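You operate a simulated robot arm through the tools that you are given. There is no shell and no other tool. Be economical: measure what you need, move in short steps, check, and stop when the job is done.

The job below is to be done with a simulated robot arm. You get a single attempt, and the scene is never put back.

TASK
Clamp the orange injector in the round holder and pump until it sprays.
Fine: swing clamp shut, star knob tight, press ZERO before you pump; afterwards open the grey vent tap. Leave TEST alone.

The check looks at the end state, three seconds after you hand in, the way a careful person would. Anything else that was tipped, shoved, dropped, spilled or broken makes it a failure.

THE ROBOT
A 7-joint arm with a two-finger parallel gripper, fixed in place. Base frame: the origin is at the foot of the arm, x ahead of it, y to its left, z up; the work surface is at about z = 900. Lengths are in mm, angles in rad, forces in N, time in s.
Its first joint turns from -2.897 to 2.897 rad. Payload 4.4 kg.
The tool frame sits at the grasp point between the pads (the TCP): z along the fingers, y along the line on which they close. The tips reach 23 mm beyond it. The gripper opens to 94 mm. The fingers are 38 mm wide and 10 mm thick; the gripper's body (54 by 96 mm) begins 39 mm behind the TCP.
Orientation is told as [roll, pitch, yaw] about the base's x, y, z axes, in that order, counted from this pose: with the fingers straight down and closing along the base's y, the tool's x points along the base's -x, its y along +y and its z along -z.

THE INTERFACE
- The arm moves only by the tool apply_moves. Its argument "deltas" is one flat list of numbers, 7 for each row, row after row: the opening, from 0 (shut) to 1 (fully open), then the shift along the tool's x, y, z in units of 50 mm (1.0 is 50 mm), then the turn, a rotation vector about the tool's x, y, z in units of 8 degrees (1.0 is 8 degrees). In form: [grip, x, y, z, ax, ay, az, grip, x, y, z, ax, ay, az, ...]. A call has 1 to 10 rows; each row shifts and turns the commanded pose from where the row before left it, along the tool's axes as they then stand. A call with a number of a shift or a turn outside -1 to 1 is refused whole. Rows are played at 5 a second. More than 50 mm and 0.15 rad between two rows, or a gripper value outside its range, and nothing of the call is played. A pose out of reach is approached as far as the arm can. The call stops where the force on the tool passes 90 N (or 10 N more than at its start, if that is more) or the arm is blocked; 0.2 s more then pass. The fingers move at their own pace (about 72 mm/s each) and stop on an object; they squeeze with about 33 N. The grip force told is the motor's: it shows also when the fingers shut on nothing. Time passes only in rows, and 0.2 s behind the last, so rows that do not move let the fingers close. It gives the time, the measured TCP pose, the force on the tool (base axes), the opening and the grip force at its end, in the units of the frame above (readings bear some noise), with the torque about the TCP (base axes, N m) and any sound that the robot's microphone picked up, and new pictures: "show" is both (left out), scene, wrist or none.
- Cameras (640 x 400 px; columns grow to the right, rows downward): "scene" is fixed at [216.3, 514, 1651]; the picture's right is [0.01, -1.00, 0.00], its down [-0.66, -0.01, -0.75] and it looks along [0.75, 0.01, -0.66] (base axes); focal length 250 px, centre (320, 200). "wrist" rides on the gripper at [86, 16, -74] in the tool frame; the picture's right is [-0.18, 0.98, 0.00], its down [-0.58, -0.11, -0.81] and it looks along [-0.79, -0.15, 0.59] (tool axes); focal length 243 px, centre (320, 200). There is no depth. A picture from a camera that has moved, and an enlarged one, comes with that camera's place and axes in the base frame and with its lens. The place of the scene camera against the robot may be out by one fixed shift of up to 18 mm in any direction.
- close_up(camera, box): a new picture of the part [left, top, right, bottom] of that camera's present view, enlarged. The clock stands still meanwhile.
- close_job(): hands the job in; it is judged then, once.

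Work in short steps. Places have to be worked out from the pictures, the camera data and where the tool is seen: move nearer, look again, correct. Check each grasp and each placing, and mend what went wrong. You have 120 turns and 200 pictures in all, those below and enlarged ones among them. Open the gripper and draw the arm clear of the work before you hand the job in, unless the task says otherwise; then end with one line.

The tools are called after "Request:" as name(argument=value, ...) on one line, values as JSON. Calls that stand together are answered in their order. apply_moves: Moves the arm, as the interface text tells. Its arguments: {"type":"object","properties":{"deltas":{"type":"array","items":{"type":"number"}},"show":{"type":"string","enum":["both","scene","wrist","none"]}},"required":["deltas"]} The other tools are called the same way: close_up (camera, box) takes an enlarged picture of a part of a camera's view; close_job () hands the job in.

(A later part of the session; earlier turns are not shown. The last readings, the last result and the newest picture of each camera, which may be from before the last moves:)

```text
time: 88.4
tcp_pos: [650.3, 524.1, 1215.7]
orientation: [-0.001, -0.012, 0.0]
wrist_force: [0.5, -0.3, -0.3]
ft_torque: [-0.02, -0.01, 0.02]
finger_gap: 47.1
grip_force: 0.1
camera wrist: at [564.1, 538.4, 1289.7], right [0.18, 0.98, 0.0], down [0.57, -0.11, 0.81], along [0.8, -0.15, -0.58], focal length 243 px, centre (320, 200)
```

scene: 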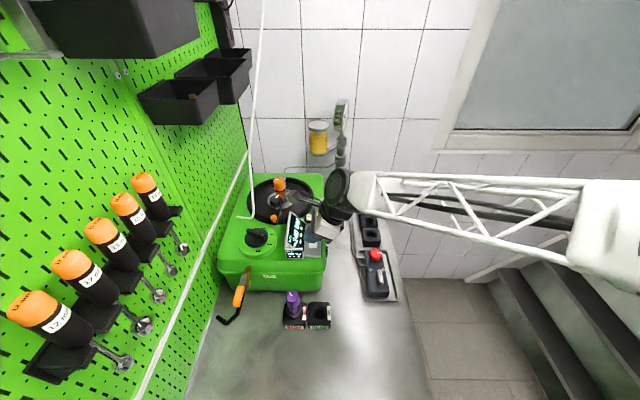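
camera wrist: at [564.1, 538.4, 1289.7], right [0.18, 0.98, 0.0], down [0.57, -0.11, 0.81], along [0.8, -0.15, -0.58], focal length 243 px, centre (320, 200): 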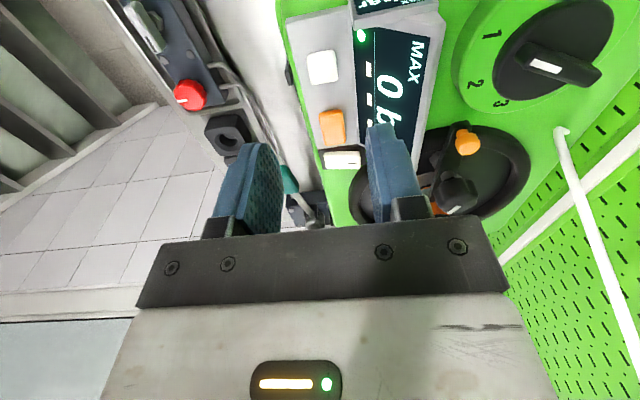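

Moving toward the lever for a close look.

Request:
apply_moves(deltas=[0.7, -0.65, -0.5, 0.2, 0, 0, 0, 0.7, -0.65, -0.5, 0.2, 0, 0, 0, 0.7, -0.65, -0.5, 0.2, 0, 0, 0, 0.7, -0.2, -0.5, 0.2, 0, 0, 0], show="both")

Request:
close_up(camera="wrist", box=[200, 60, 440, 230])

Request:
close_up(camera="scene", box=[300, 120, 400, 230])

```text
time: 89.4
tcp_pos: [760.2, 421.8, 1177.0]
orientation: [0.001, -0.01, -0.001]
wrist_force: [-0.7, -0.8, 0.8]
ft_torque: [0.02, 0.02, -0.03]
finger_gap: 65.7
grip_force: 0.1
camera wrist: at [672.3, 436.8, 1251.6], right [0.18, 0.98, 0.0], down [0.57, -0.11, 0.81], along [0.8, -0.15, -0.58], focal length 243 px, centre (320, 200)
```

scene: 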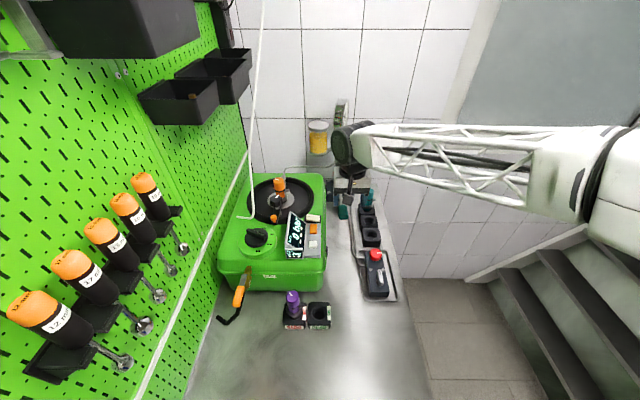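
wrist: 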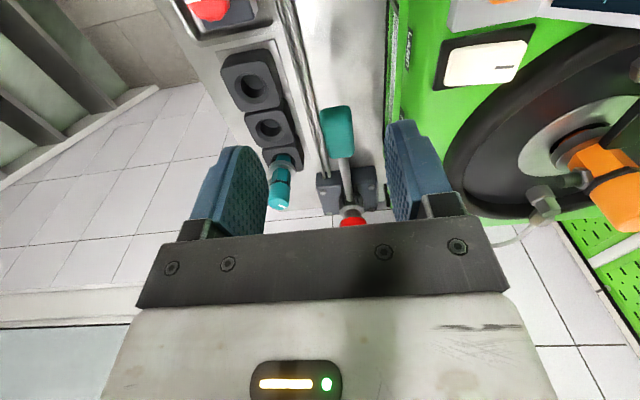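

```text
2.35 times, centred on (320, 145) of wrist
camera zoom: at [672.3, 436.8, 1251.6], right [0.18, 0.98, 0.0], down [0.57, -0.11, 0.81], along [0.8, -0.15, -0.58], focal length 571 px, centre (320, 329)
```

zoom: 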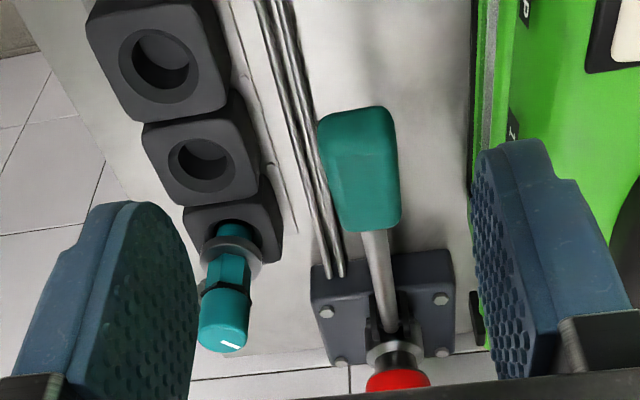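

```text
3.64 times, centred on (350, 175) of scene
camera zoom: at [216.3, 514.0, 1651.0], right [0.01, -1.0, 0.0], down [-0.66, -0.01, -0.75], along [0.75, 0.01, -0.66], focal length 909 px, centre (211, 291)
```

zoom: 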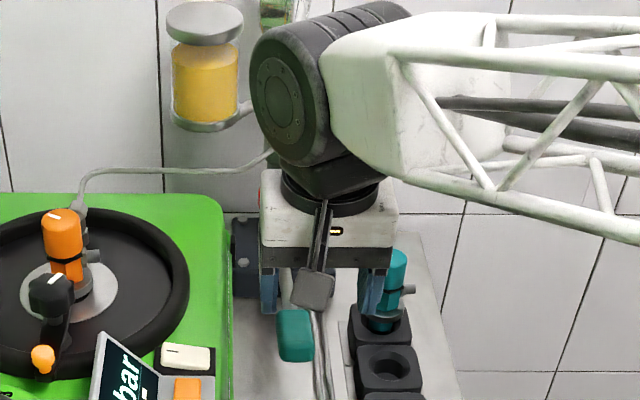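

Handle centre is (854, 423, 1026), ~39 mm wide; the machine edge at y≈468 is close, so I roll the tool 15° (body leaning to −y), open to ~48 mm and hover above the handle.

Request:
apply_moves(deltas=[0.51, 0, 0, 0, -1, 0, 0, 0.51, 0, 0, 0, -0.875, 0, 0, 0.51, -0.653, -0.118, 0.465, 0, 0, 0, 0.51, -0.653, -0.118, 0.465, 0, 0, 0, 0.51, -0.653, -0.118, 0.465, 0, 0, 0, 0.51, 0, 0, 0, 0, 0, 0], show="both")

Request:
close_up(camera="wrist", box=[200, 80, 440, 230])

Request:
close_up(camera="scene", box=[300, 120, 400, 230])

```text
time: 90.8
tcp_pos: [859.0, 422.9, 1103.9]
orientation: [0.261, -0.011, 0.0]
wrist_force: [-0.1, -0.2, 0.0]
ft_torque: [0.0, -0.01, -0.01]
finger_gap: 48.0
grip_force: 0.1
camera wrist: at [771.6, 418.7, 1179.6], right [0.18, 0.95, 0.26], down [0.57, -0.31, 0.76], along [0.8, 0.01, -0.6], focal length 243 px, centre (320, 200)
```

scene: 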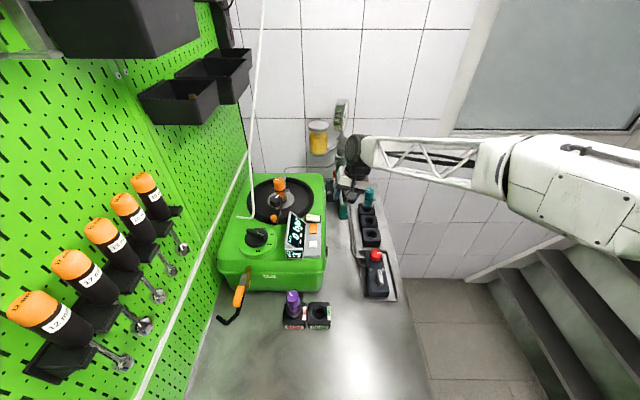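
wrist: 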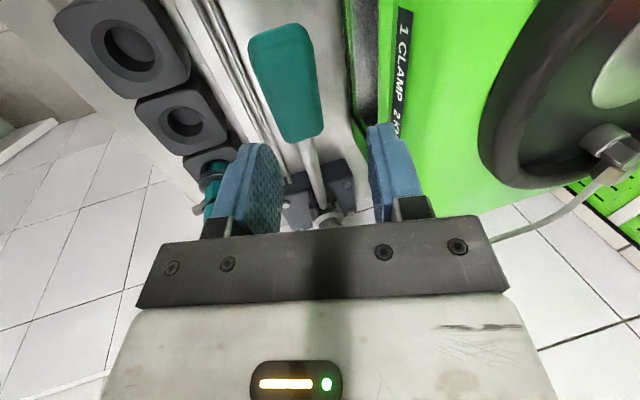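

```text
2.67 times, centred on (320, 155) of wrist
camera zoom: at [771.6, 418.7, 1179.6], right [0.18, 0.95, 0.26], down [0.57, -0.31, 0.76], along [0.8, 0.01, -0.6], focal length 647 px, centre (320, 320)
```

zoom: 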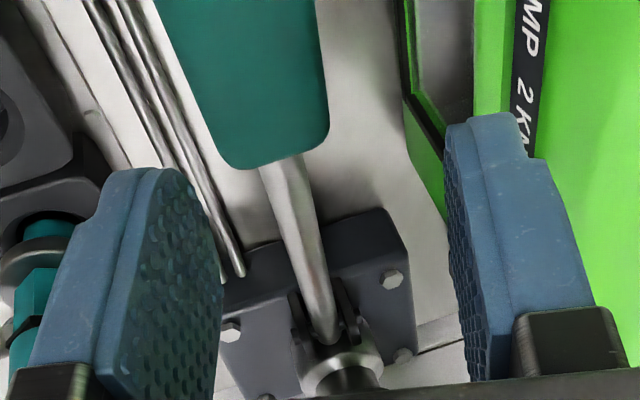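

```text
3.64 times, centred on (350, 175) of scene
camera zoom: at [216.3, 514.0, 1651.0], right [0.01, -1.0, 0.0], down [-0.66, -0.01, -0.75], along [0.75, 0.01, -0.66], focal length 909 px, centre (211, 291)
```

zoom: 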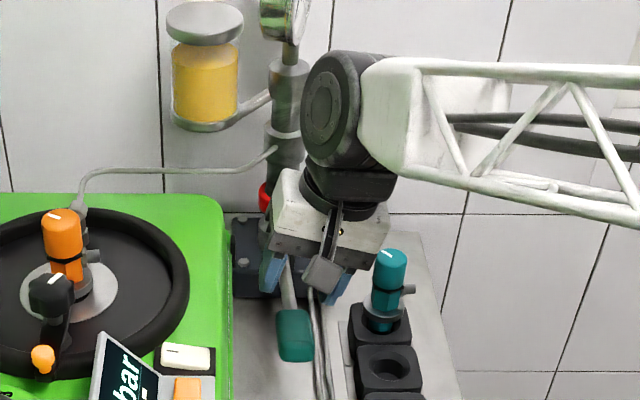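

Handle spans x 820–895 and lies beneath the gripper. I descend around it.

Request:
apply_moves(deltas=[0.51, 0.05, -0.09, 0.338, 0, 0, 0, 0.51, 0.05, -0.09, 0.338, 0, 0, 0, 0.51, 0, -0.09, 0.338, 0, 0, 0, 0.51, 0, -0.09, 0.338, 0, 0, 0, 0.51, 0, 0, 0, 0, 0, 0], show="both")

Request:
close_up(camera="scene", box=[300, 130, 400, 240])

```text
time: 92.0
tcp_pos: [853.5, 424.7, 1035.5]
orientation: [0.263, -0.011, -0.001]
wrist_force: [-0.1, 0.5, -0.1]
ft_torque: [-0.01, 0.0, 0.01]
finger_gap: 47.8
grip_force: 0.1
camera wrist: at [766.6, 420.1, 1110.2], right [0.18, 0.95, 0.26], down [0.57, -0.31, 0.76], along [0.8, 0.01, -0.6], focal length 243 px, centre (320, 200)
```

scene: 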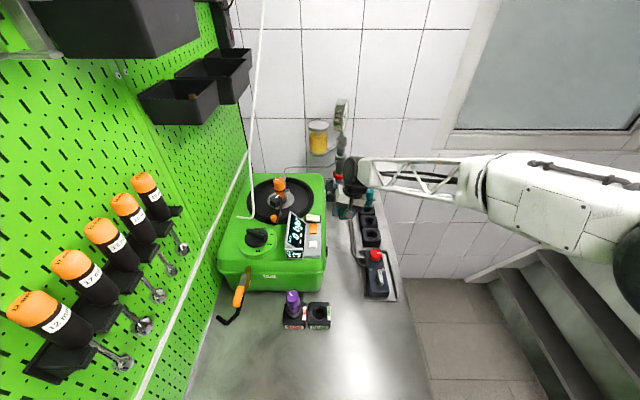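
wrist: 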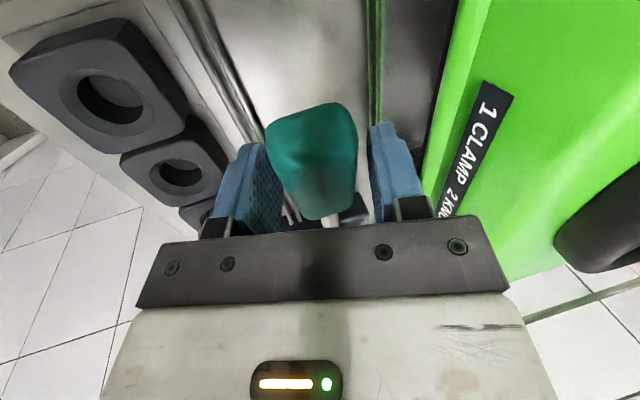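

```text
3.64 times, centred on (350, 185) of scene
camera zoom: at [216.3, 514.0, 1651.0], right [0.01, -1.0, 0.0], down [-0.66, -0.01, -0.75], along [0.75, 0.01, -0.66], focal length 909 px, centre (211, 254)
```

zoom: 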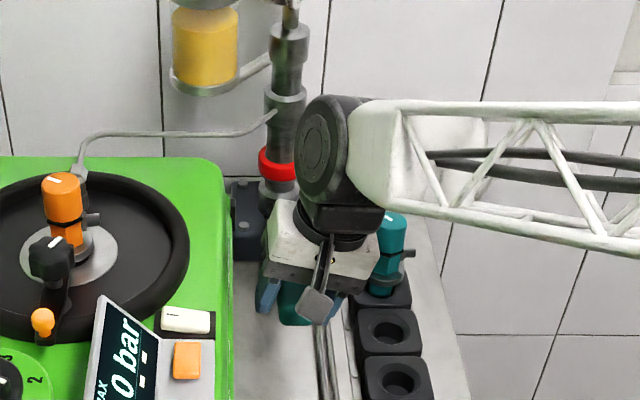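

Handle is between the pads, all clear. Closing.

Request:
apply_moves(deltas=[0, 0, 0, 0, 0, 0, 0, 0, 0, 0, 0, 0, 0, 0, 0, 0, 0, 0, 0, 0, 0], show="wrist")

```text
time: 92.8
tcp_pos: [854.9, 423.4, 1033.9]
orientation: [0.262, -0.01, 0.0]
wrist_force: [0.5, -3.7, -1.2]
ft_torque: [-1.25, 0.47, -1.86]
finger_gap: 41.5
grip_force: 44.7
camera wrist: at [766.7, 420.0, 1110.1], right [0.18, 0.95, 0.26], down [0.57, -0.31, 0.76], along [0.8, 0.01, -0.6], focal length 243 px, centre (320, 200)
```

wrist: 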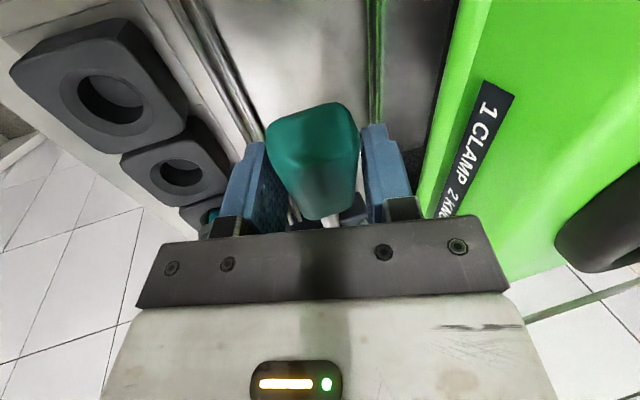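

Gripped (41.5 mm). First a downward stroke of ~32 mm along the lever's arc (pivot ≈ (1077, 424, 966)), watching forces and sound.

Request:
apply_moves(deltas=[0, 0.055, -0.041, 0.155, 0, -0.25, 0, 0, 0.05, -0.041, 0.155, 0, -0.25, 0, 0, 0.045, -0.041, 0.155, 0, -0.25, 0, 0, 0.04, -0.041, 0.155, 0, -0.25, 0, 0, 0, 0, 0, 0, 0, 0], show="both")

Request:
close_up(camera="scene", box=[230, 150, 400, 270])

```text
time: 94.0
tcp_pos: [845.5, 424.0, 1001.8]
orientation: [0.264, -0.146, -0.037]
wrist_force: [-22.5, -4.7, 9.2]
ft_torque: [-1.44, -0.85, -1.83]
finger_gap: 39.6
grip_force: 45.0
camera wrist: at [748.9, 423.3, 1065.8], right [0.18, 0.94, 0.28], down [0.46, -0.33, 0.83], along [0.87, -0.02, -0.49], focal length 243 px, centre (320, 200)
```

scene: 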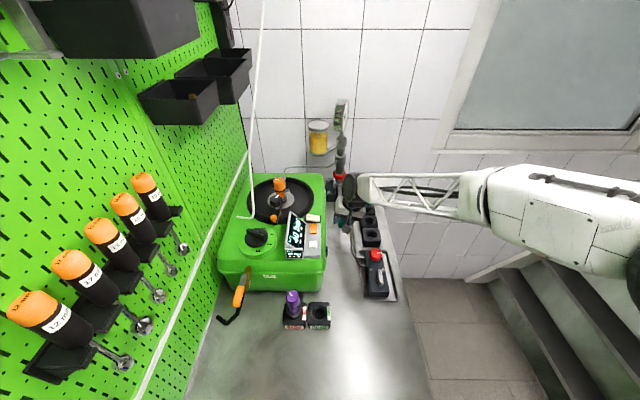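
wrist: 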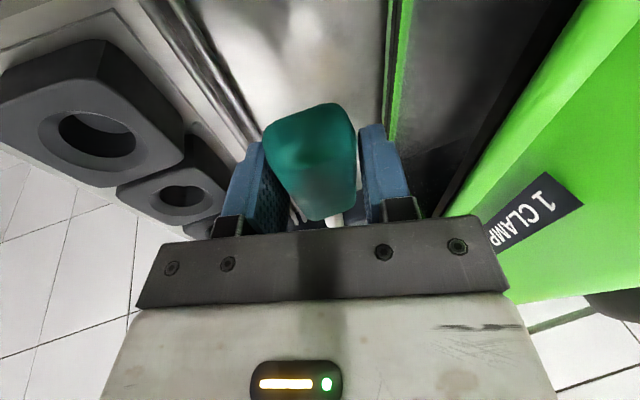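

```text
3.33 times, centred on (315, 210) of scene
camera zoom: at [216.3, 514.0, 1651.0], right [0.01, -1.0, 0.0], down [-0.66, -0.01, -0.75], along [0.75, 0.01, -0.66], focal length 833 px, centre (337, 167)
```

zoom: 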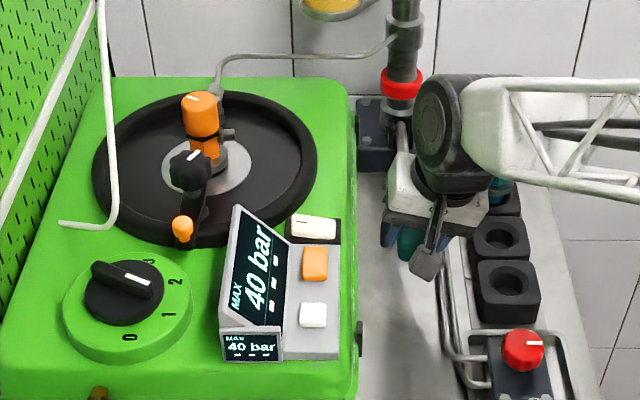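

Pumping works: 40 bar after half a stroke. I continue the stroke down.

Request:
apply_moves(deltas=[0, 0.035, -0.041, 0.153, 0, -0.25, 0, 0, 0.035, -0.041, 0.152, 0, -0.25, 0, 0, 0.035, -0.041, 0.151, 0, -0.25, 0, 0, 0.032, -0.041, 0.15, 0, -0.25, 0, 0, 0, 0, 0, 0, 0, 0], show="wrist")

Request:
close_up(camera="scene", box=[230, 150, 400, 270])

```text
time: 95.2
tcp_pos: [842.8, 424.4, 970.7]
orientation: [0.272, -0.277, -0.073]
wrist_force: [-56.0, 8.4, 0.1]
ft_torque: [-0.61, 0.68, -1.64]
finger_gap: 37.9
grip_force: 45.1
camera wrist: at [739.1, 426.9, 1020.3], right [0.17, 0.94, 0.3], down [0.33, -0.35, 0.88], along [0.93, -0.05, -0.37], focal length 243 px, centre (320, 200)
```

wrist: 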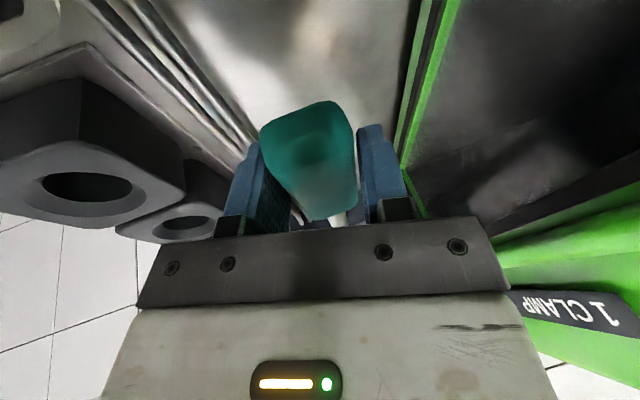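

```text
3.33 times, centred on (315, 210) of scene
camera zoom: at [216.3, 514.0, 1651.0], right [0.01, -1.0, 0.0], down [-0.66, -0.01, -0.75], along [0.75, 0.01, -0.66], focal length 833 px, centre (337, 167)
```

zoom: 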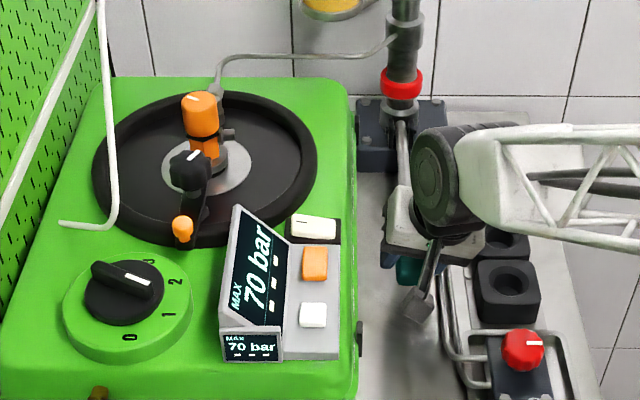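

70 bar. Side force suggests my arc is ~2 mm too far forward; I correct and do the upstroke back.

Request:
apply_moves(deltas=[0, 0.03, 0.041, -0.15, 0, 0.25, 0, 0, -0.025, 0.041, -0.151, 0, 0.25, 0, 0, -0.035, 0.041, -0.152, 0, 0.25, 0, 0, -0.035, 0.041, -0.153, 0, 0.25, 0, 0, -0.04, 0.041, -0.155, 0, 0.25, 0, 0, -0.045, 0.041, -0.155, 0, 0.25, 0, 0, -0.05, 0.041, -0.155, 0, 0.25, 0, 0, -0.055, 0.041, -0.155, 0, 0.25, 0, 0, 0, 0, 0, 0, 0, 0], show="none")

Request:
close_up(camera="scene", box=[230, 150, 400, 270])

```text
time: 97.2
tcp_pos: [847.1, 423.6, 1034.3]
orientation: [0.263, -0.004, 0.001]
wrist_force: [47.1, 14.0, -21.5]
ft_torque: [-0.65, 1.56, -1.95]
finger_gap: 41.4
grip_force: 44.8
```

```text
3.33 times, centred on (315, 210) of scene
camera zoom: at [216.3, 514.0, 1651.0], right [0.01, -1.0, 0.0], down [-0.66, -0.01, -0.75], along [0.75, 0.01, -0.66], focal length 833 px, centre (337, 167)
```

zoom: 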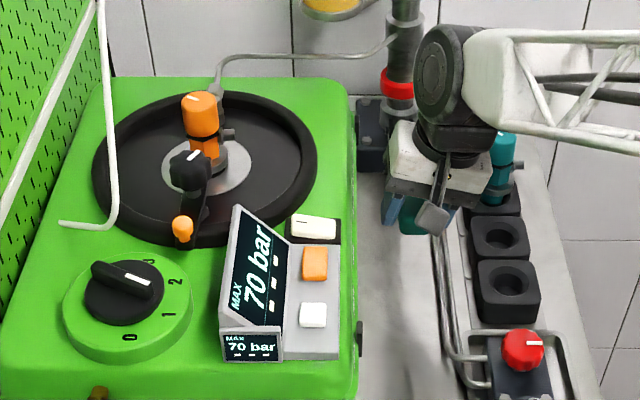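

Holding 70 bar. Next downstroke, with the arc corrected.

Request:
apply_moves(deltas=[0, -0.065, -0.041, 0.155, 0, -0.25, 0, 0, 0.05, -0.041, 0.155, 0, -0.25, 0, 0, 0.05, -0.041, 0.155, 0, -0.25, 0, 0, 0.045, -0.041, 0.155, 0, -0.25, 0, 0, 0.05, -0.041, 0.153, 0, -0.25, 0, 0, 0.045, -0.041, 0.152, 0, -0.25, 0, 0, 0.045, -0.041, 0.151, 0, -0.25, 0, 0, 0.045, -0.041, 0.15, 0, -0.25, 0, 0, 0, 0, 0, 0, 0, 0], show="none")

Request:
close_up(camera="scene", box=[230, 150, 400, 270])

```text
time: 99.2
tcp_pos: [842.8, 422.2, 969.9]
orientation: [0.275, -0.281, -0.074]
wrist_force: [-17.5, -1.2, 9.3]
ft_torque: [-0.48, 0.84, -2.07]
finger_gap: 38.0
grip_force: 45.2
```

```text
3.33 times, centred on (315, 210) of scene
camera zoom: at [216.3, 514.0, 1651.0], right [0.01, -1.0, 0.0], down [-0.66, -0.01, -0.75], along [0.75, 0.01, -0.66], focal length 833 px, centre (337, 167)
```

zoom: 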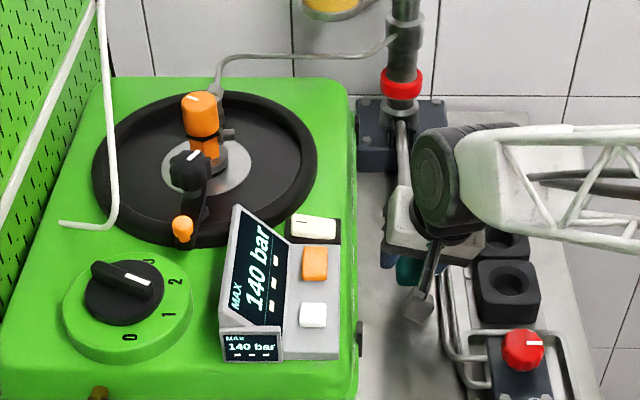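

140 bar, about 70 per stroke. Upstroke again.

Request:
apply_moves(deltas=[0, -0.035, 0.041, -0.15, 0, 0.25, 0, 0, -0.035, 0.041, -0.151, 0, 0.25, 0, 0, -0.045, 0.041, -0.152, 0, 0.25, 0, 0, -0.05, 0.041, -0.153, 0, 0.25, 0, 0, -0.045, 0.041, -0.155, 0, 0.25, 0, 0, -0.05, 0.041, -0.155, 0, 0.25, 0, 0, -0.05, 0.041, -0.155, 0, 0.25, 0, 0, -0.05, 0.041, -0.155, 0, 0.25, 0, 0, 0, 0, 0, 0, 0, 0], show="none")

Request:
apply_moves(deltas=[0, 0.045, -0.041, 0.155, 0, -0.25, 0, 0, 0.05, -0.041, 0.155, 0, -0.25, 0, 0, 0.05, -0.041, 0.155, 0, -0.25, 0, 0, 0.045, -0.041, 0.155, 0, -0.25, 0, 0, 0, 0, 0, 0, 0, 0], show="none")

Request:
close_up(camera="scene", box=[230, 150, 400, 270])

```text
time: 101.2
tcp_pos: [851.3, 424.4, 1033.0]
orientation: [0.263, -0.007, -0.001]
wrist_force: [31.1, 19.7, -19.4]
ft_torque: [-0.54, 2.15, -2.12]
finger_gap: 41.4
grip_force: 44.5
```

```text
time: 102.4
tcp_pos: [843.0, 424.2, 1002.4]
orientation: [0.265, -0.145, -0.036]
wrist_force: [-9.0, 0.6, 9.6]
ft_torque: [-1.61, -1.38, -1.71]
finger_gap: 39.7
grip_force: 44.7
```

```text
3.33 times, centred on (315, 210) of scene
camera zoom: at [216.3, 514.0, 1651.0], right [0.01, -1.0, 0.0], down [-0.66, -0.01, -0.75], along [0.75, 0.01, -0.66], focal length 833 px, centre (337, 167)
```

zoom: 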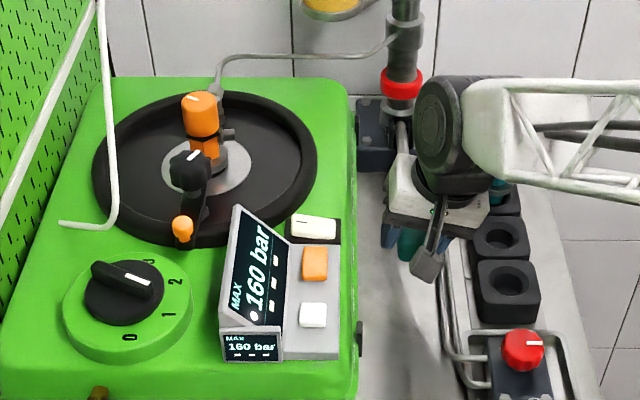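

160 bar and a white dot appeared; I zoom on the display and injector to see whether it sprayed.

Request:
close_up(camera="scene", box=[284, 208, 324, 262])

Request:
close_up(camera="scene", box=[250, 165, 320, 220])

```text
7.41 times, centred on (304, 235) of scene
camera zoom: at [216.3, 514.0, 1651.0], right [0.01, -1.0, 0.0], down [-0.66, -0.01, -0.75], along [0.75, 0.01, -0.66], focal length 1852 px, centre (438, -59)
```

zoom: 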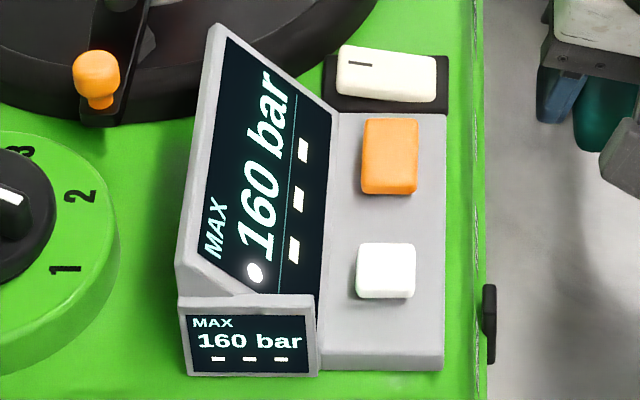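

```text
7.27 times, centred on (285, 192) of scene
camera zoom: at [216.3, 514.0, 1651.0], right [0.01, -1.0, 0.0], down [-0.66, -0.01, -0.75], along [0.75, 0.01, -0.66], focal length 1818 px, centre (574, 254)
```

zoom: 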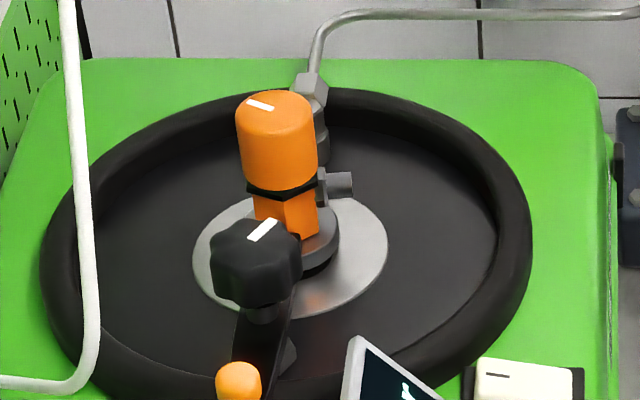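

Half a stroke should have given 180 but MAX stays at 160 and the white "opened" dot lit, so it seems it opened at 160. I push slightly further to confirm MAX doesn't rise and listen.

Request:
apply_moves(deltas=[0, 0.05, -0.041, 0.153, 0, -0.25, 0, 0, 0.045, -0.041, 0.152, 0, -0.25, 0, 0, 0, 0, 0, 0, 0, 0], show="wrist")

Request:
close_up(camera="scene", box=[240, 165, 330, 265])

```text
time: 103.2
tcp_pos: [841.3, 422.4, 985.9]
orientation: [0.267, -0.211, -0.056]
wrist_force: [2.4, 9.0, 2.7]
ft_torque: [-1.0, -0.31, -1.93]
finger_gap: 38.9
grip_force: 44.7
camera wrist: at [739.9, 424.9, 1042.5], right [0.18, 0.94, 0.29], down [0.39, -0.34, 0.85], along [0.9, -0.04, -0.43], focal length 243 px, centre (320, 200)
```

wrist: 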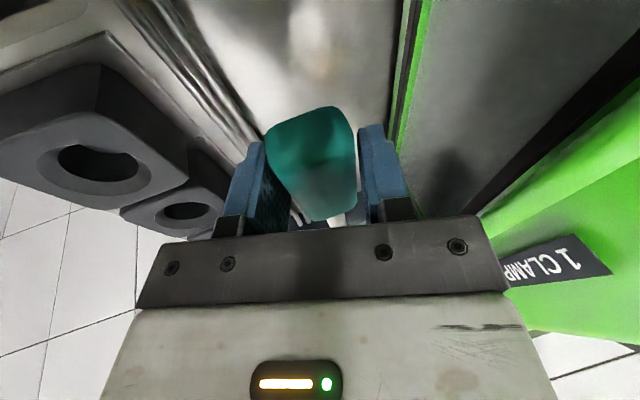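

```text
4.00 times, centred on (285, 215) of scene
camera zoom: at [216.3, 514.0, 1651.0], right [0.01, -1.0, 0.0], down [-0.66, -0.01, -0.75], along [0.75, 0.01, -0.66], focal length 1000 px, centre (460, 140)
```

zoom: 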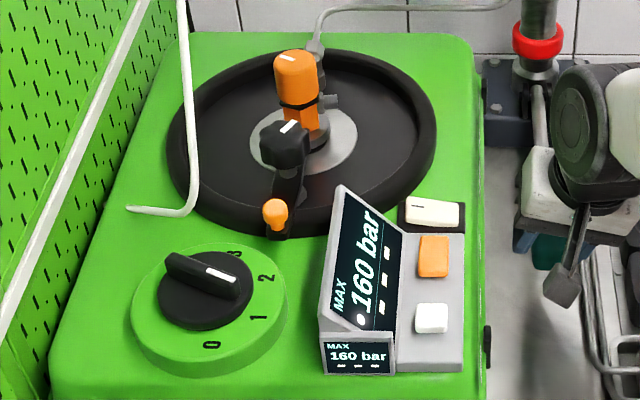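

MAX holds at 160 bar with the dot lit: the injector opened. I bring the lever back up, release it and lift clear.

Request:
apply_moves(deltas=[0, -0.045, 0.041, -0.152, 0, 0.25, 0, 0, -0.05, 0.041, -0.153, 0, 0.25, 0, 0, -0.045, 0.041, -0.155, 0, 0.25, 0, 0, -0.05, 0.041, -0.155, 0, 0.25, 0, 0, -0.05, 0.041, -0.155, 0, 0.25, 0, 0, -0.065, 0.041, -0.145, 0, 0.25, 0, 0.51, 0, 0, 0, 0, 0, 0, 0.51, 0, 0, 0, 0, 0, 0], show="none")

Request:
apply_moves(deltas=[0.51, 0, 0.15, -0.6, 0, 0, 0, 0.51, 0, 0.2, -0.8, 0, 0, 0, 0.51, 0.3, 0.2, -0.8, 0, 0, 0, 0, 0.6, 0, -0.3, 1, 0, 0, 0, 0.8, 0, 0, 0.875, 0, 0], show="both")

Request:
close_up(camera="scene", box=[300, 150, 420, 310])

```text
time: 105.0
tcp_pos: [849.4, 424.5, 1035.1]
orientation: [0.262, -0.009, 0.0]
wrist_force: [-0.1, -0.7, 0.6]
ft_torque: [-0.03, -0.01, -0.02]
finger_gap: 48.1
grip_force: 0.1
```

```text
time: 106.2
tcp_pos: [760.5, 417.0, 1160.5]
orientation: [-0.004, -0.009, 0.0]
wrist_force: [-0.1, 0.4, 0.1]
ft_torque: [0.01, -0.03, -0.04]
finger_gap: 0.2
grip_force: 33.0
camera wrist: at [673.8, 433.5, 1235.8], right [0.18, 0.98, 0.0], down [0.57, -0.11, 0.81], along [0.8, -0.15, -0.58], focal length 243 px, centre (320, 200)
```

scene: 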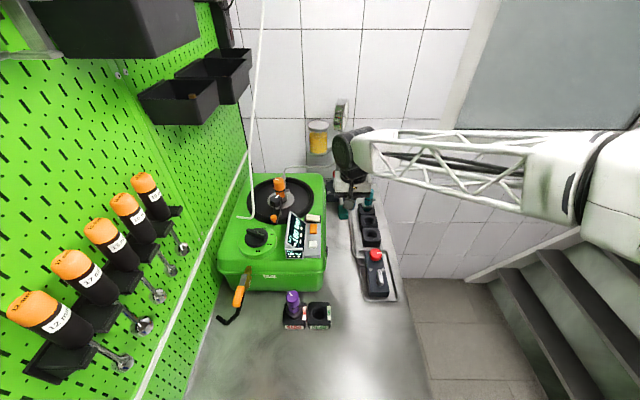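
wrist: 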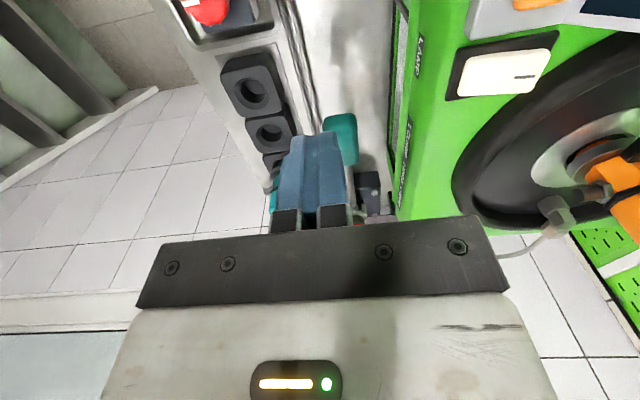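

```text
2.50 times, centred on (360, 230) of scene
camera zoom: at [216.3, 514.0, 1651.0], right [0.01, -1.0, 0.0], down [-0.66, -0.01, -0.75], along [0.75, 0.01, -0.66], focal length 625 px, centre (220, 125)
```

zoom: 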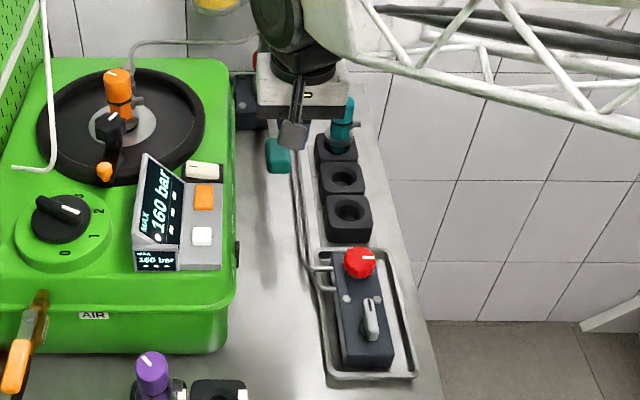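

Next the grey VENT tap near (650, 320); I move behind it for a closer look.

Request:
apply_moves(deltas=[0, 0.88, -0.388, 0, 0, 0, 0, 0, 0.88, -0.388, 0, 0, 0, 0, 0, 0.88, -0.388, 0.1, 0, 0, 0, 0, 0.88, -0.388, 0.2, 0, 0, 0, 0, 0.88, -0.388, 0.2, 0, 0, 0], show="wrist")

Request:
close_up(camera="wrist", box=[220, 60, 420, 200])

Request:
close_up(camera="scene", box=[350, 240, 410, 305])

```text
time: 107.4
tcp_pos: [540.3, 317.6, 1133.1]
orientation: [-0.001, -0.008, -0.001]
wrist_force: [0.5, 0.9, -0.1]
ft_torque: [-0.02, 0.01, 0.01]
finger_gap: 0.1
grip_force: 32.6
camera wrist: at [452.9, 334.2, 1207.4], right [0.18, 0.98, 0.0], down [0.57, -0.11, 0.81], along [0.8, -0.15, -0.58], focal length 243 px, centre (320, 200)
```

wrist: 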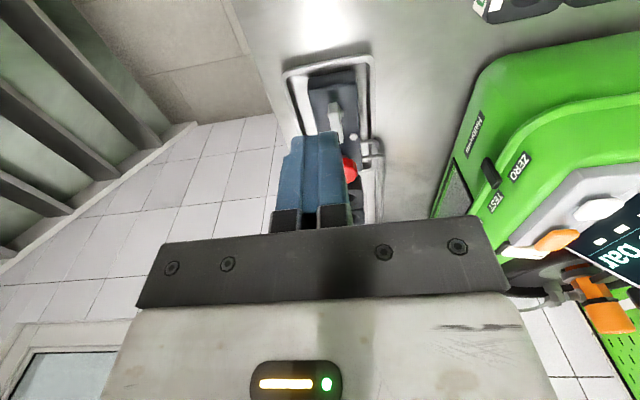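

```text
2.86 times, centred on (320, 130) of wrist
camera zoom: at [452.9, 334.2, 1207.4], right [0.18, 0.98, 0.0], down [0.57, -0.11, 0.81], along [0.8, -0.15, -0.58], focal length 693 px, centre (320, 400)
```

zoom: 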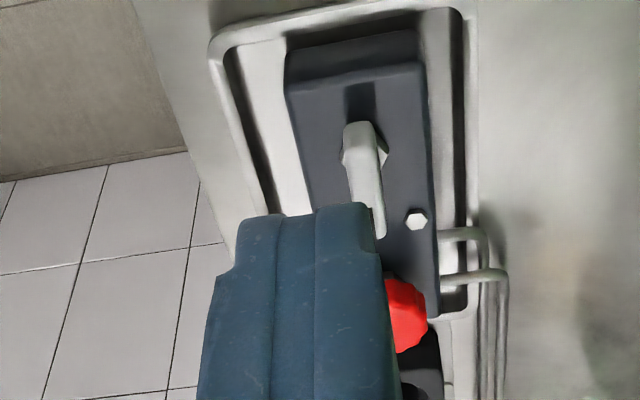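

```text
6.15 times, centred on (380, 272) of scene
camera zoom: at [216.3, 514.0, 1651.0], right [0.01, -1.0, 0.0], down [-0.66, -0.01, -0.75], along [0.75, 0.01, -0.66], focal length 1538 px, centre (-49, -246)
```

zoom: 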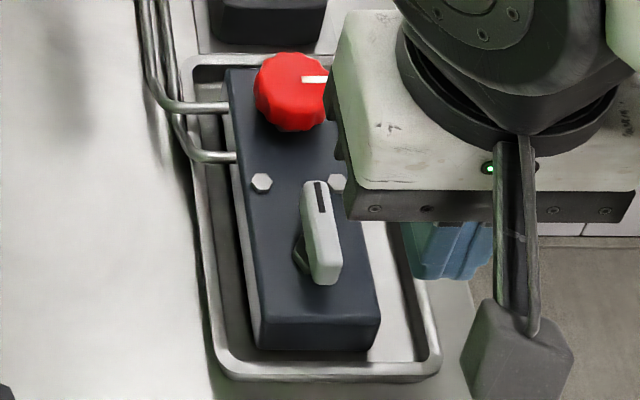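

The tap lever points +x from its hub, mark at the +x end. I move closer and to the side for an unobstructed view.

Request:
apply_moves(deltas=[0, -0.3, -0.32, 0.4, 0, 0, 0, 0, -0.3, -0.32, 0.4, 0, 0, 0, 0, -0.3, -0.32, 0.4, 0, 0, 0], show="wrist")

Request:
close_up(camera="wrist", box=[240, 40, 460, 190])

```text
time: 108.2
tcp_pos: [589.1, 271.6, 1074.1]
orientation: [0.001, -0.012, 0.0]
wrist_force: [-0.3, -0.5, 0.8]
ft_torque: [-0.01, 0.0, -0.03]
finger_gap: 0.3
grip_force: 32.8
camera wrist: at [501.1, 288.6, 1148.5], right [0.18, 0.98, 0.0], down [0.57, -0.11, 0.81], along [0.8, -0.15, -0.58], focal length 243 px, centre (320, 200)
```

wrist: 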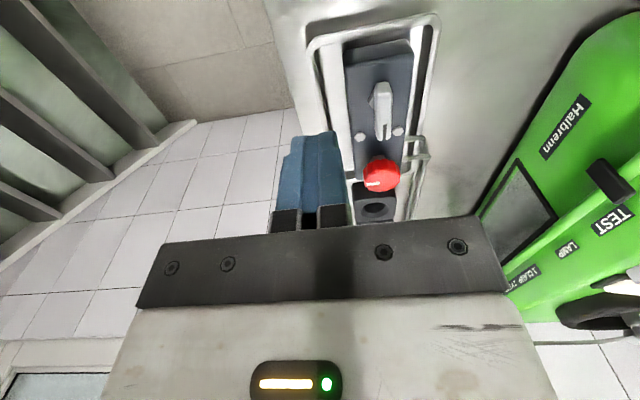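

```text
2.67 times, centred on (350, 115) of wrist
camera zoom: at [501.1, 288.6, 1148.5], right [0.18, 0.98, 0.0], down [0.57, -0.11, 0.81], along [0.8, -0.15, -0.58], focal length 647 px, centre (240, 427)
```

zoom: 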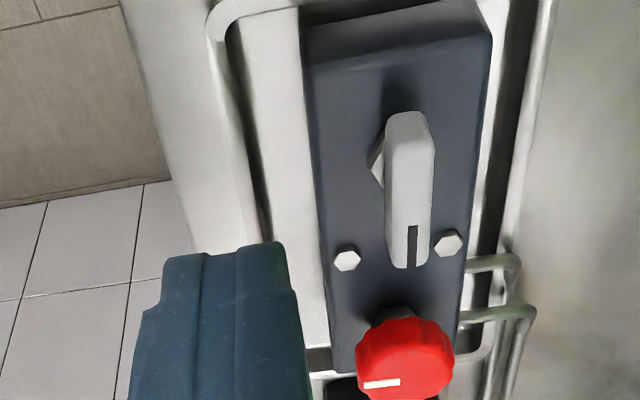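

It's a bar handle from (617, 320) to (671, 321), top z≈956, centred on a hub at about (643, 320), ~16 mm wide. I hover over it with the gripper partly open across its width.

Request:
apply_moves(deltas=[0.42, -0.36, 0.32, 0.3, 0, 0, 0, 0.42, -0.36, 0.32, 0.3, 0, 0, 0, 0.42, -0.36, 0.32, 0.4, 0, 0, 0, 0.42, 0, 0, 0, 0, 0, 0], show="both")

Request:
close_up(camera="wrist", box=[220, 60, 420, 220])

Request:
close_up(camera="scene", box=[340, 220, 420, 310])

```text
time: 109.2
tcp_pos: [641.5, 320.8, 1025.7]
orientation: [0.003, -0.011, 0.0]
wrist_force: [0.1, 0.1, -0.4]
ft_torque: [0.04, 0.01, 0.01]
finger_gap: 39.5
grip_force: 0.0
camera wrist: at [554.6, 337.9, 1100.5], right [0.18, 0.98, 0.0], down [0.57, -0.11, 0.81], along [0.8, -0.15, -0.58], focal length 243 px, centre (320, 200)
```

scene: 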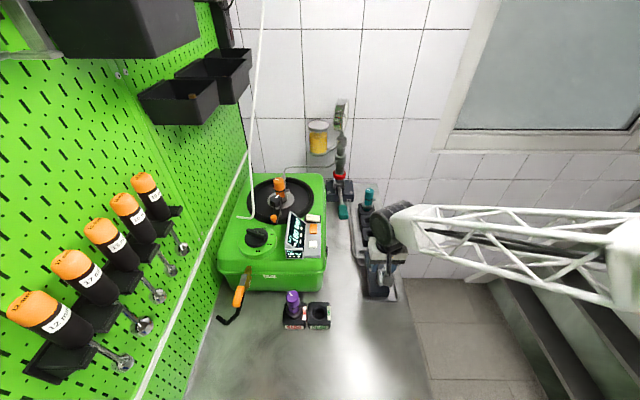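
wrist: 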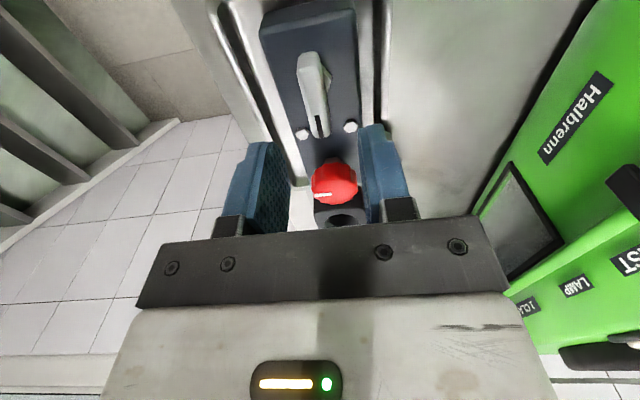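

```text
2.50 times, centred on (320, 140) of wrist
camera zoom: at [554.6, 337.9, 1100.5], right [0.18, 0.98, 0.0], down [0.57, -0.11, 0.81], along [0.8, -0.15, -0.58], focal length 606 px, centre (320, 350)
```

zoom: 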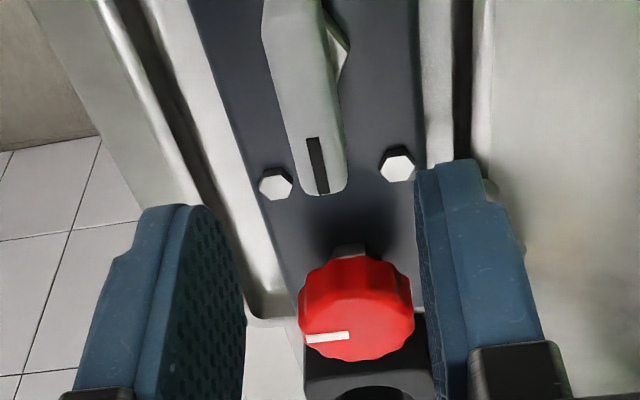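

```text
4.44 times, centred on (380, 265) of scene
camera zoom: at [216.3, 514.0, 1651.0], right [0.01, -1.0, 0.0], down [-0.66, -0.01, -0.75], along [0.75, 0.01, -0.66], focal length 1111 px, centre (53, -89)
```

zoom: 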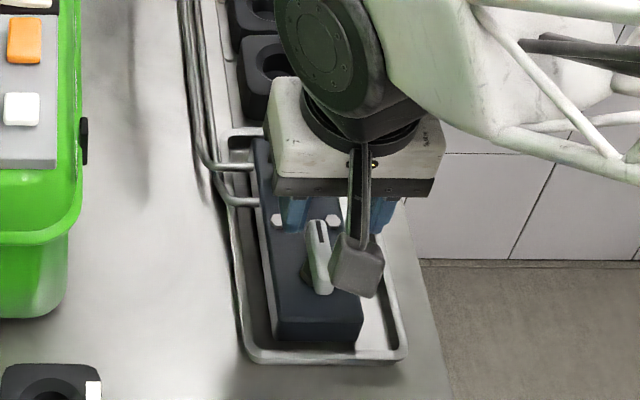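

The hub is nearer the −x end, about (629, 320). I centre over it and lower to z≈968 with pads either side of the bar.

Request:
apply_moves(deltas=[0.42, 0.12, 0, 0.5, 0, 0, 0, 0.42, 0.12, 0, 0.4, 0, 0, 0, 0.42, 0, 0, 0.25, 0, 0, 0, 0.42, 0, 0, 0, 0, 0, 0], show="wrist")

Request:
close_up(camera="wrist", box=[220, 60, 420, 230])

Request:
close_up(camera="scene", box=[340, 220, 420, 310])

```text
time: 110.2
tcp_pos: [631.7, 321.5, 968.2]
orientation: [-0.001, -0.011, -0.001]
wrist_force: [-0.1, 0.5, -1.1]
ft_torque: [0.01, -0.04, -0.01]
finger_gap: 39.5
grip_force: 0.0
camera wrist: at [544.4, 337.7, 1041.6], right [0.18, 0.98, 0.0], down [0.57, -0.11, 0.81], along [0.8, -0.15, -0.58], focal length 243 px, centre (320, 200)
```

wrist: 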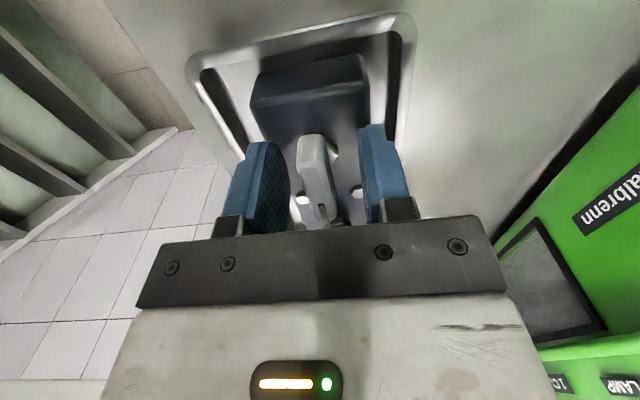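

```text
2.35 times, centred on (320, 145) of wrist
camera zoom: at [544.4, 337.7, 1041.6], right [0.18, 0.98, 0.0], down [0.57, -0.11, 0.81], along [0.8, -0.15, -0.58], focal length 571 px, centre (320, 329)
```

zoom: 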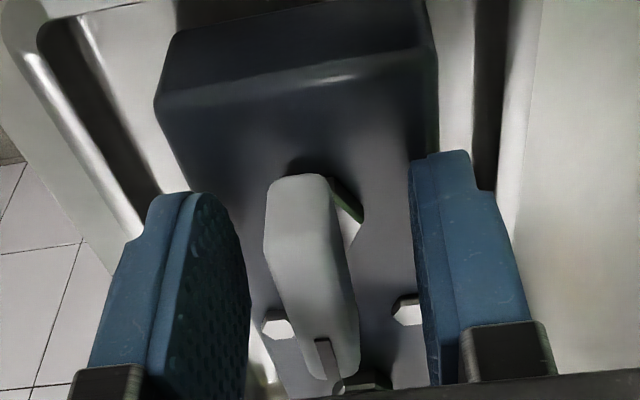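

```text
4.44 times, centred on (380, 265) of scene
camera zoom: at [216.3, 514.0, 1651.0], right [0.01, -1.0, 0.0], down [-0.66, -0.01, -0.75], along [0.75, 0.01, -0.66], focal length 1111 px, centre (53, -89)
```

zoom: 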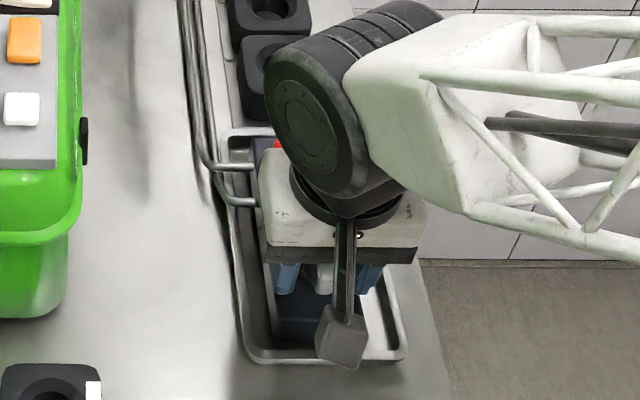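

The bar is between the pads. I close on it, then try a small counter-clockwise turn to find the free direction.

Request:
apply_moves(deltas=[0, 0, 0, 0, 0, 0, 0, 0, 0, 0, 0, 0, 0, 0, 0, 0, 0, 0, 0, 0, 0, 0, 0, 0, 0, 0, 0, 0], show="none")

Request:
apply_moves(deltas=[0, 0, 0, 0, 0, 0, -1, 0, 0, 0, 0, 0, 0, -0.5, 0, 0, 0, 0, 0, 0, 0], show="wrist")

```text
time: 111.2
tcp_pos: [629.9, 319.6, 967.9]
orientation: [0.0, -0.008, -0.002]
wrist_force: [-0.3, -64.5, 8.0]
ft_torque: [-0.49, -0.08, -0.38]
finger_gap: 13.0
grip_force: 45.3
```

```text
time: 111.7
tcp_pos: [631.7, 319.2, 968.4]
orientation: [-0.002, -0.009, 0.156]
wrist_force: [-2.4, -30.5, 9.0]
ft_torque: [0.23, -0.22, -0.21]
finger_gap: 12.9
grip_force: 44.7
stopped in row 2: the force on the tool passed its limit at 94 N (the readings are from after the stop); the commanded pose is now the measured one
camera wrist: at [543.1, 321.7, 1041.8], right [0.03, 1.0, 0.0], down [0.58, -0.02, 0.81], along [0.81, -0.03, -0.58], focal length 243 px, centre (320, 200)
```

wrist: 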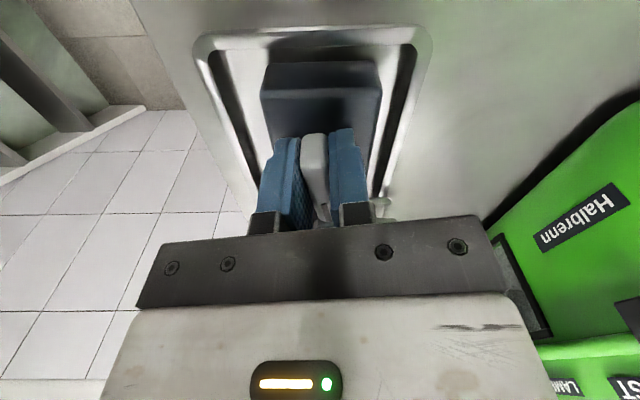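

The side load means the bar's centre is a few mm toward −y. I relieve it and retry the turn gently.

Request:
apply_moves(deltas=[0, 0, -0.05, 0, 0, 0, 0, 0, 0, 0, 0, 0, 0, 0], show="none")

Request:
apply_moves(deltas=[0, 0, 0, 0, 0, 0, -0.5, 0, 0, 0, 0, 0, 0, 0], show="none")

```text
time: 112.3
tcp_pos: [631.9, 317.8, 967.4]
orientation: [-0.001, -0.009, 0.155]
wrist_force: [-26.1, 20.5, 14.5]
ft_torque: [0.26, 1.08, 0.2]
finger_gap: 12.7
grip_force: 44.9
```

```text
time: 112.9
tcp_pos: [632.1, 318.1, 966.1]
orientation: [0.0, -0.009, 0.224]
wrist_force: [-30.0, 40.5, 15.7]
ft_torque: [0.52, 0.92, 0.33]
finger_gap: 12.8
grip_force: 45.2
```

Request:
apply_moves(deltas=[0, 0.02, 0.03, 0, 0, 0, -0.5, 0, 0, 0, 0, 0, 0, -0.5, 0, 0, 0, 0, 0, 0, 0], show="wrist")

Request:
close_up(camera="scene", box=[340, 220, 420, 310])

```text
time: 113.7
tcp_pos: [631.2, 315.5, 967.1]
orientation: [-0.005, -0.009, 0.363]
wrist_force: [25.8, -10.0, 4.0]
ft_torque: [0.9, -1.05, -0.11]
finger_gap: 12.9
grip_force: 45.5
camera wrist: at [544.7, 301.9, 1041.6], right [-0.18, 0.98, 0.0], down [0.57, 0.11, 0.81], along [0.8, 0.14, -0.58], focal length 243 px, centre (320, 200)
```

wrist: 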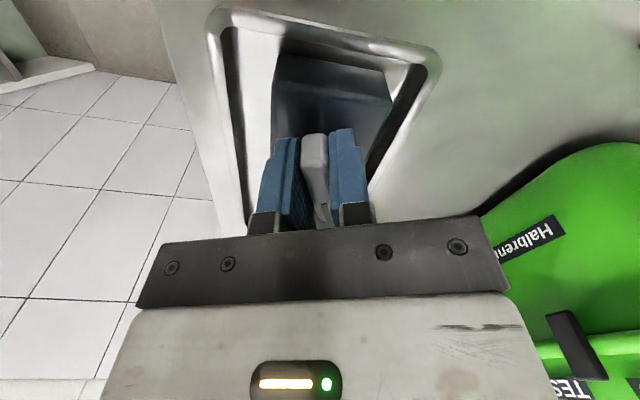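

```text
4.44 times, centred on (380, 265) of scene
camera zoom: at [216.3, 514.0, 1651.0], right [0.01, -1.0, 0.0], down [-0.66, -0.01, -0.75], along [0.75, 0.01, -0.66], focal length 1111 px, centre (53, -89)
```

zoom: 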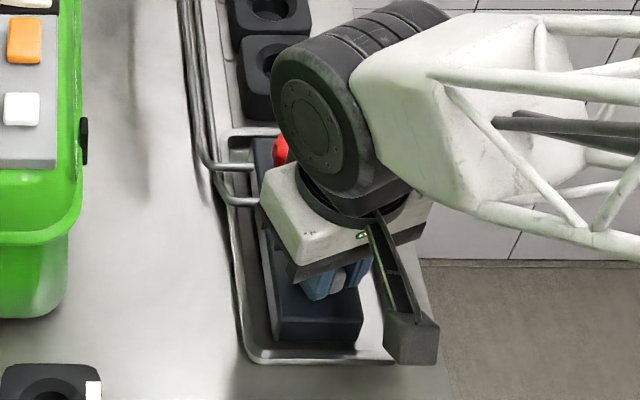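

The tap turns freely counter-clockwise (21° now). I continue.

Request:
apply_moves(deltas=[0, 0, 0, 0, 0, 0, -0.7, 0, 0, 0, 0, 0, 0, -0.7, 0, 0, 0, 0, 0, 0, -0.7, 0, 0, 0, 0, 0, 0, 0], show="none")

Request:
apply_moves(deltas=[0, 0, 0, 0, 0, 0, -0.7, 0, 0, 0, 0, 0, 0, -0.7, 0, 0, 0, 0, 0, 0, -0.7, 0, 0, 0, 0, 0, 0, 0], show="wrist")

Request:
close_up(camera="scene", box=[340, 220, 420, 310])

```text
time: 114.6
tcp_pos: [632.4, 315.9, 966.9]
orientation: [-0.008, -0.005, 0.654]
wrist_force: [17.0, -24.8, -1.2]
ft_torque: [0.33, 0.63, -0.23]
finger_gap: 12.9
grip_force: 45.2
stopped in row 4: the force on the tool passed its limit at 91 N (the readings are from after the stop); the commanded pose is now the measured one
```

```text
time: 115.5
tcp_pos: [633.7, 315.5, 967.7]
orientation: [-0.01, -0.007, 0.945]
wrist_force: [15.6, -24.2, -1.5]
ft_torque: [0.58, 0.47, -0.19]
finger_gap: 13.0
grip_force: 44.8
stopped in row 4: the force on the tool passed its limit at 93 N (the readings are from after the stop); the commanded pose is now the measured one
camera wrist: at [569.7, 254.0, 1041.8], right [-0.69, 0.72, -0.01], down [0.42, 0.41, 0.81], along [0.59, 0.55, -0.59], focal length 243 px, centre (320, 200)
```

wrist: 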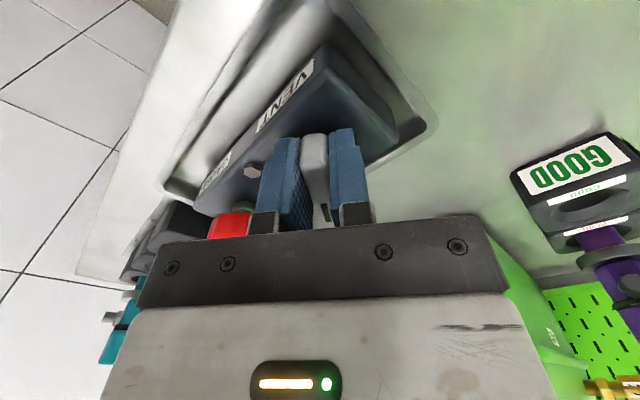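

```text
4.44 times, centred on (380, 265) of scene
camera zoom: at [216.3, 514.0, 1651.0], right [0.01, -1.0, 0.0], down [-0.66, -0.01, -0.75], along [0.75, 0.01, -0.66], focal length 1111 px, centre (53, -89)
```

zoom: 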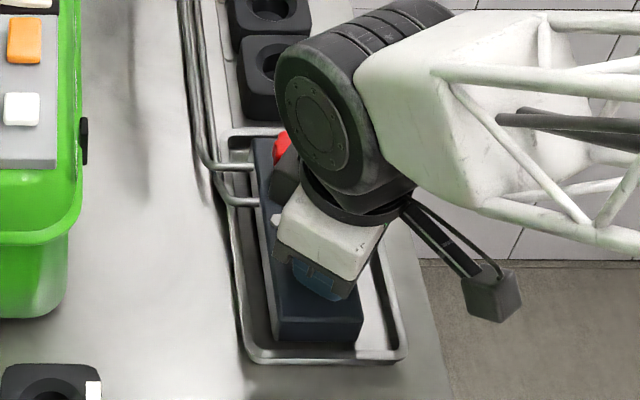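

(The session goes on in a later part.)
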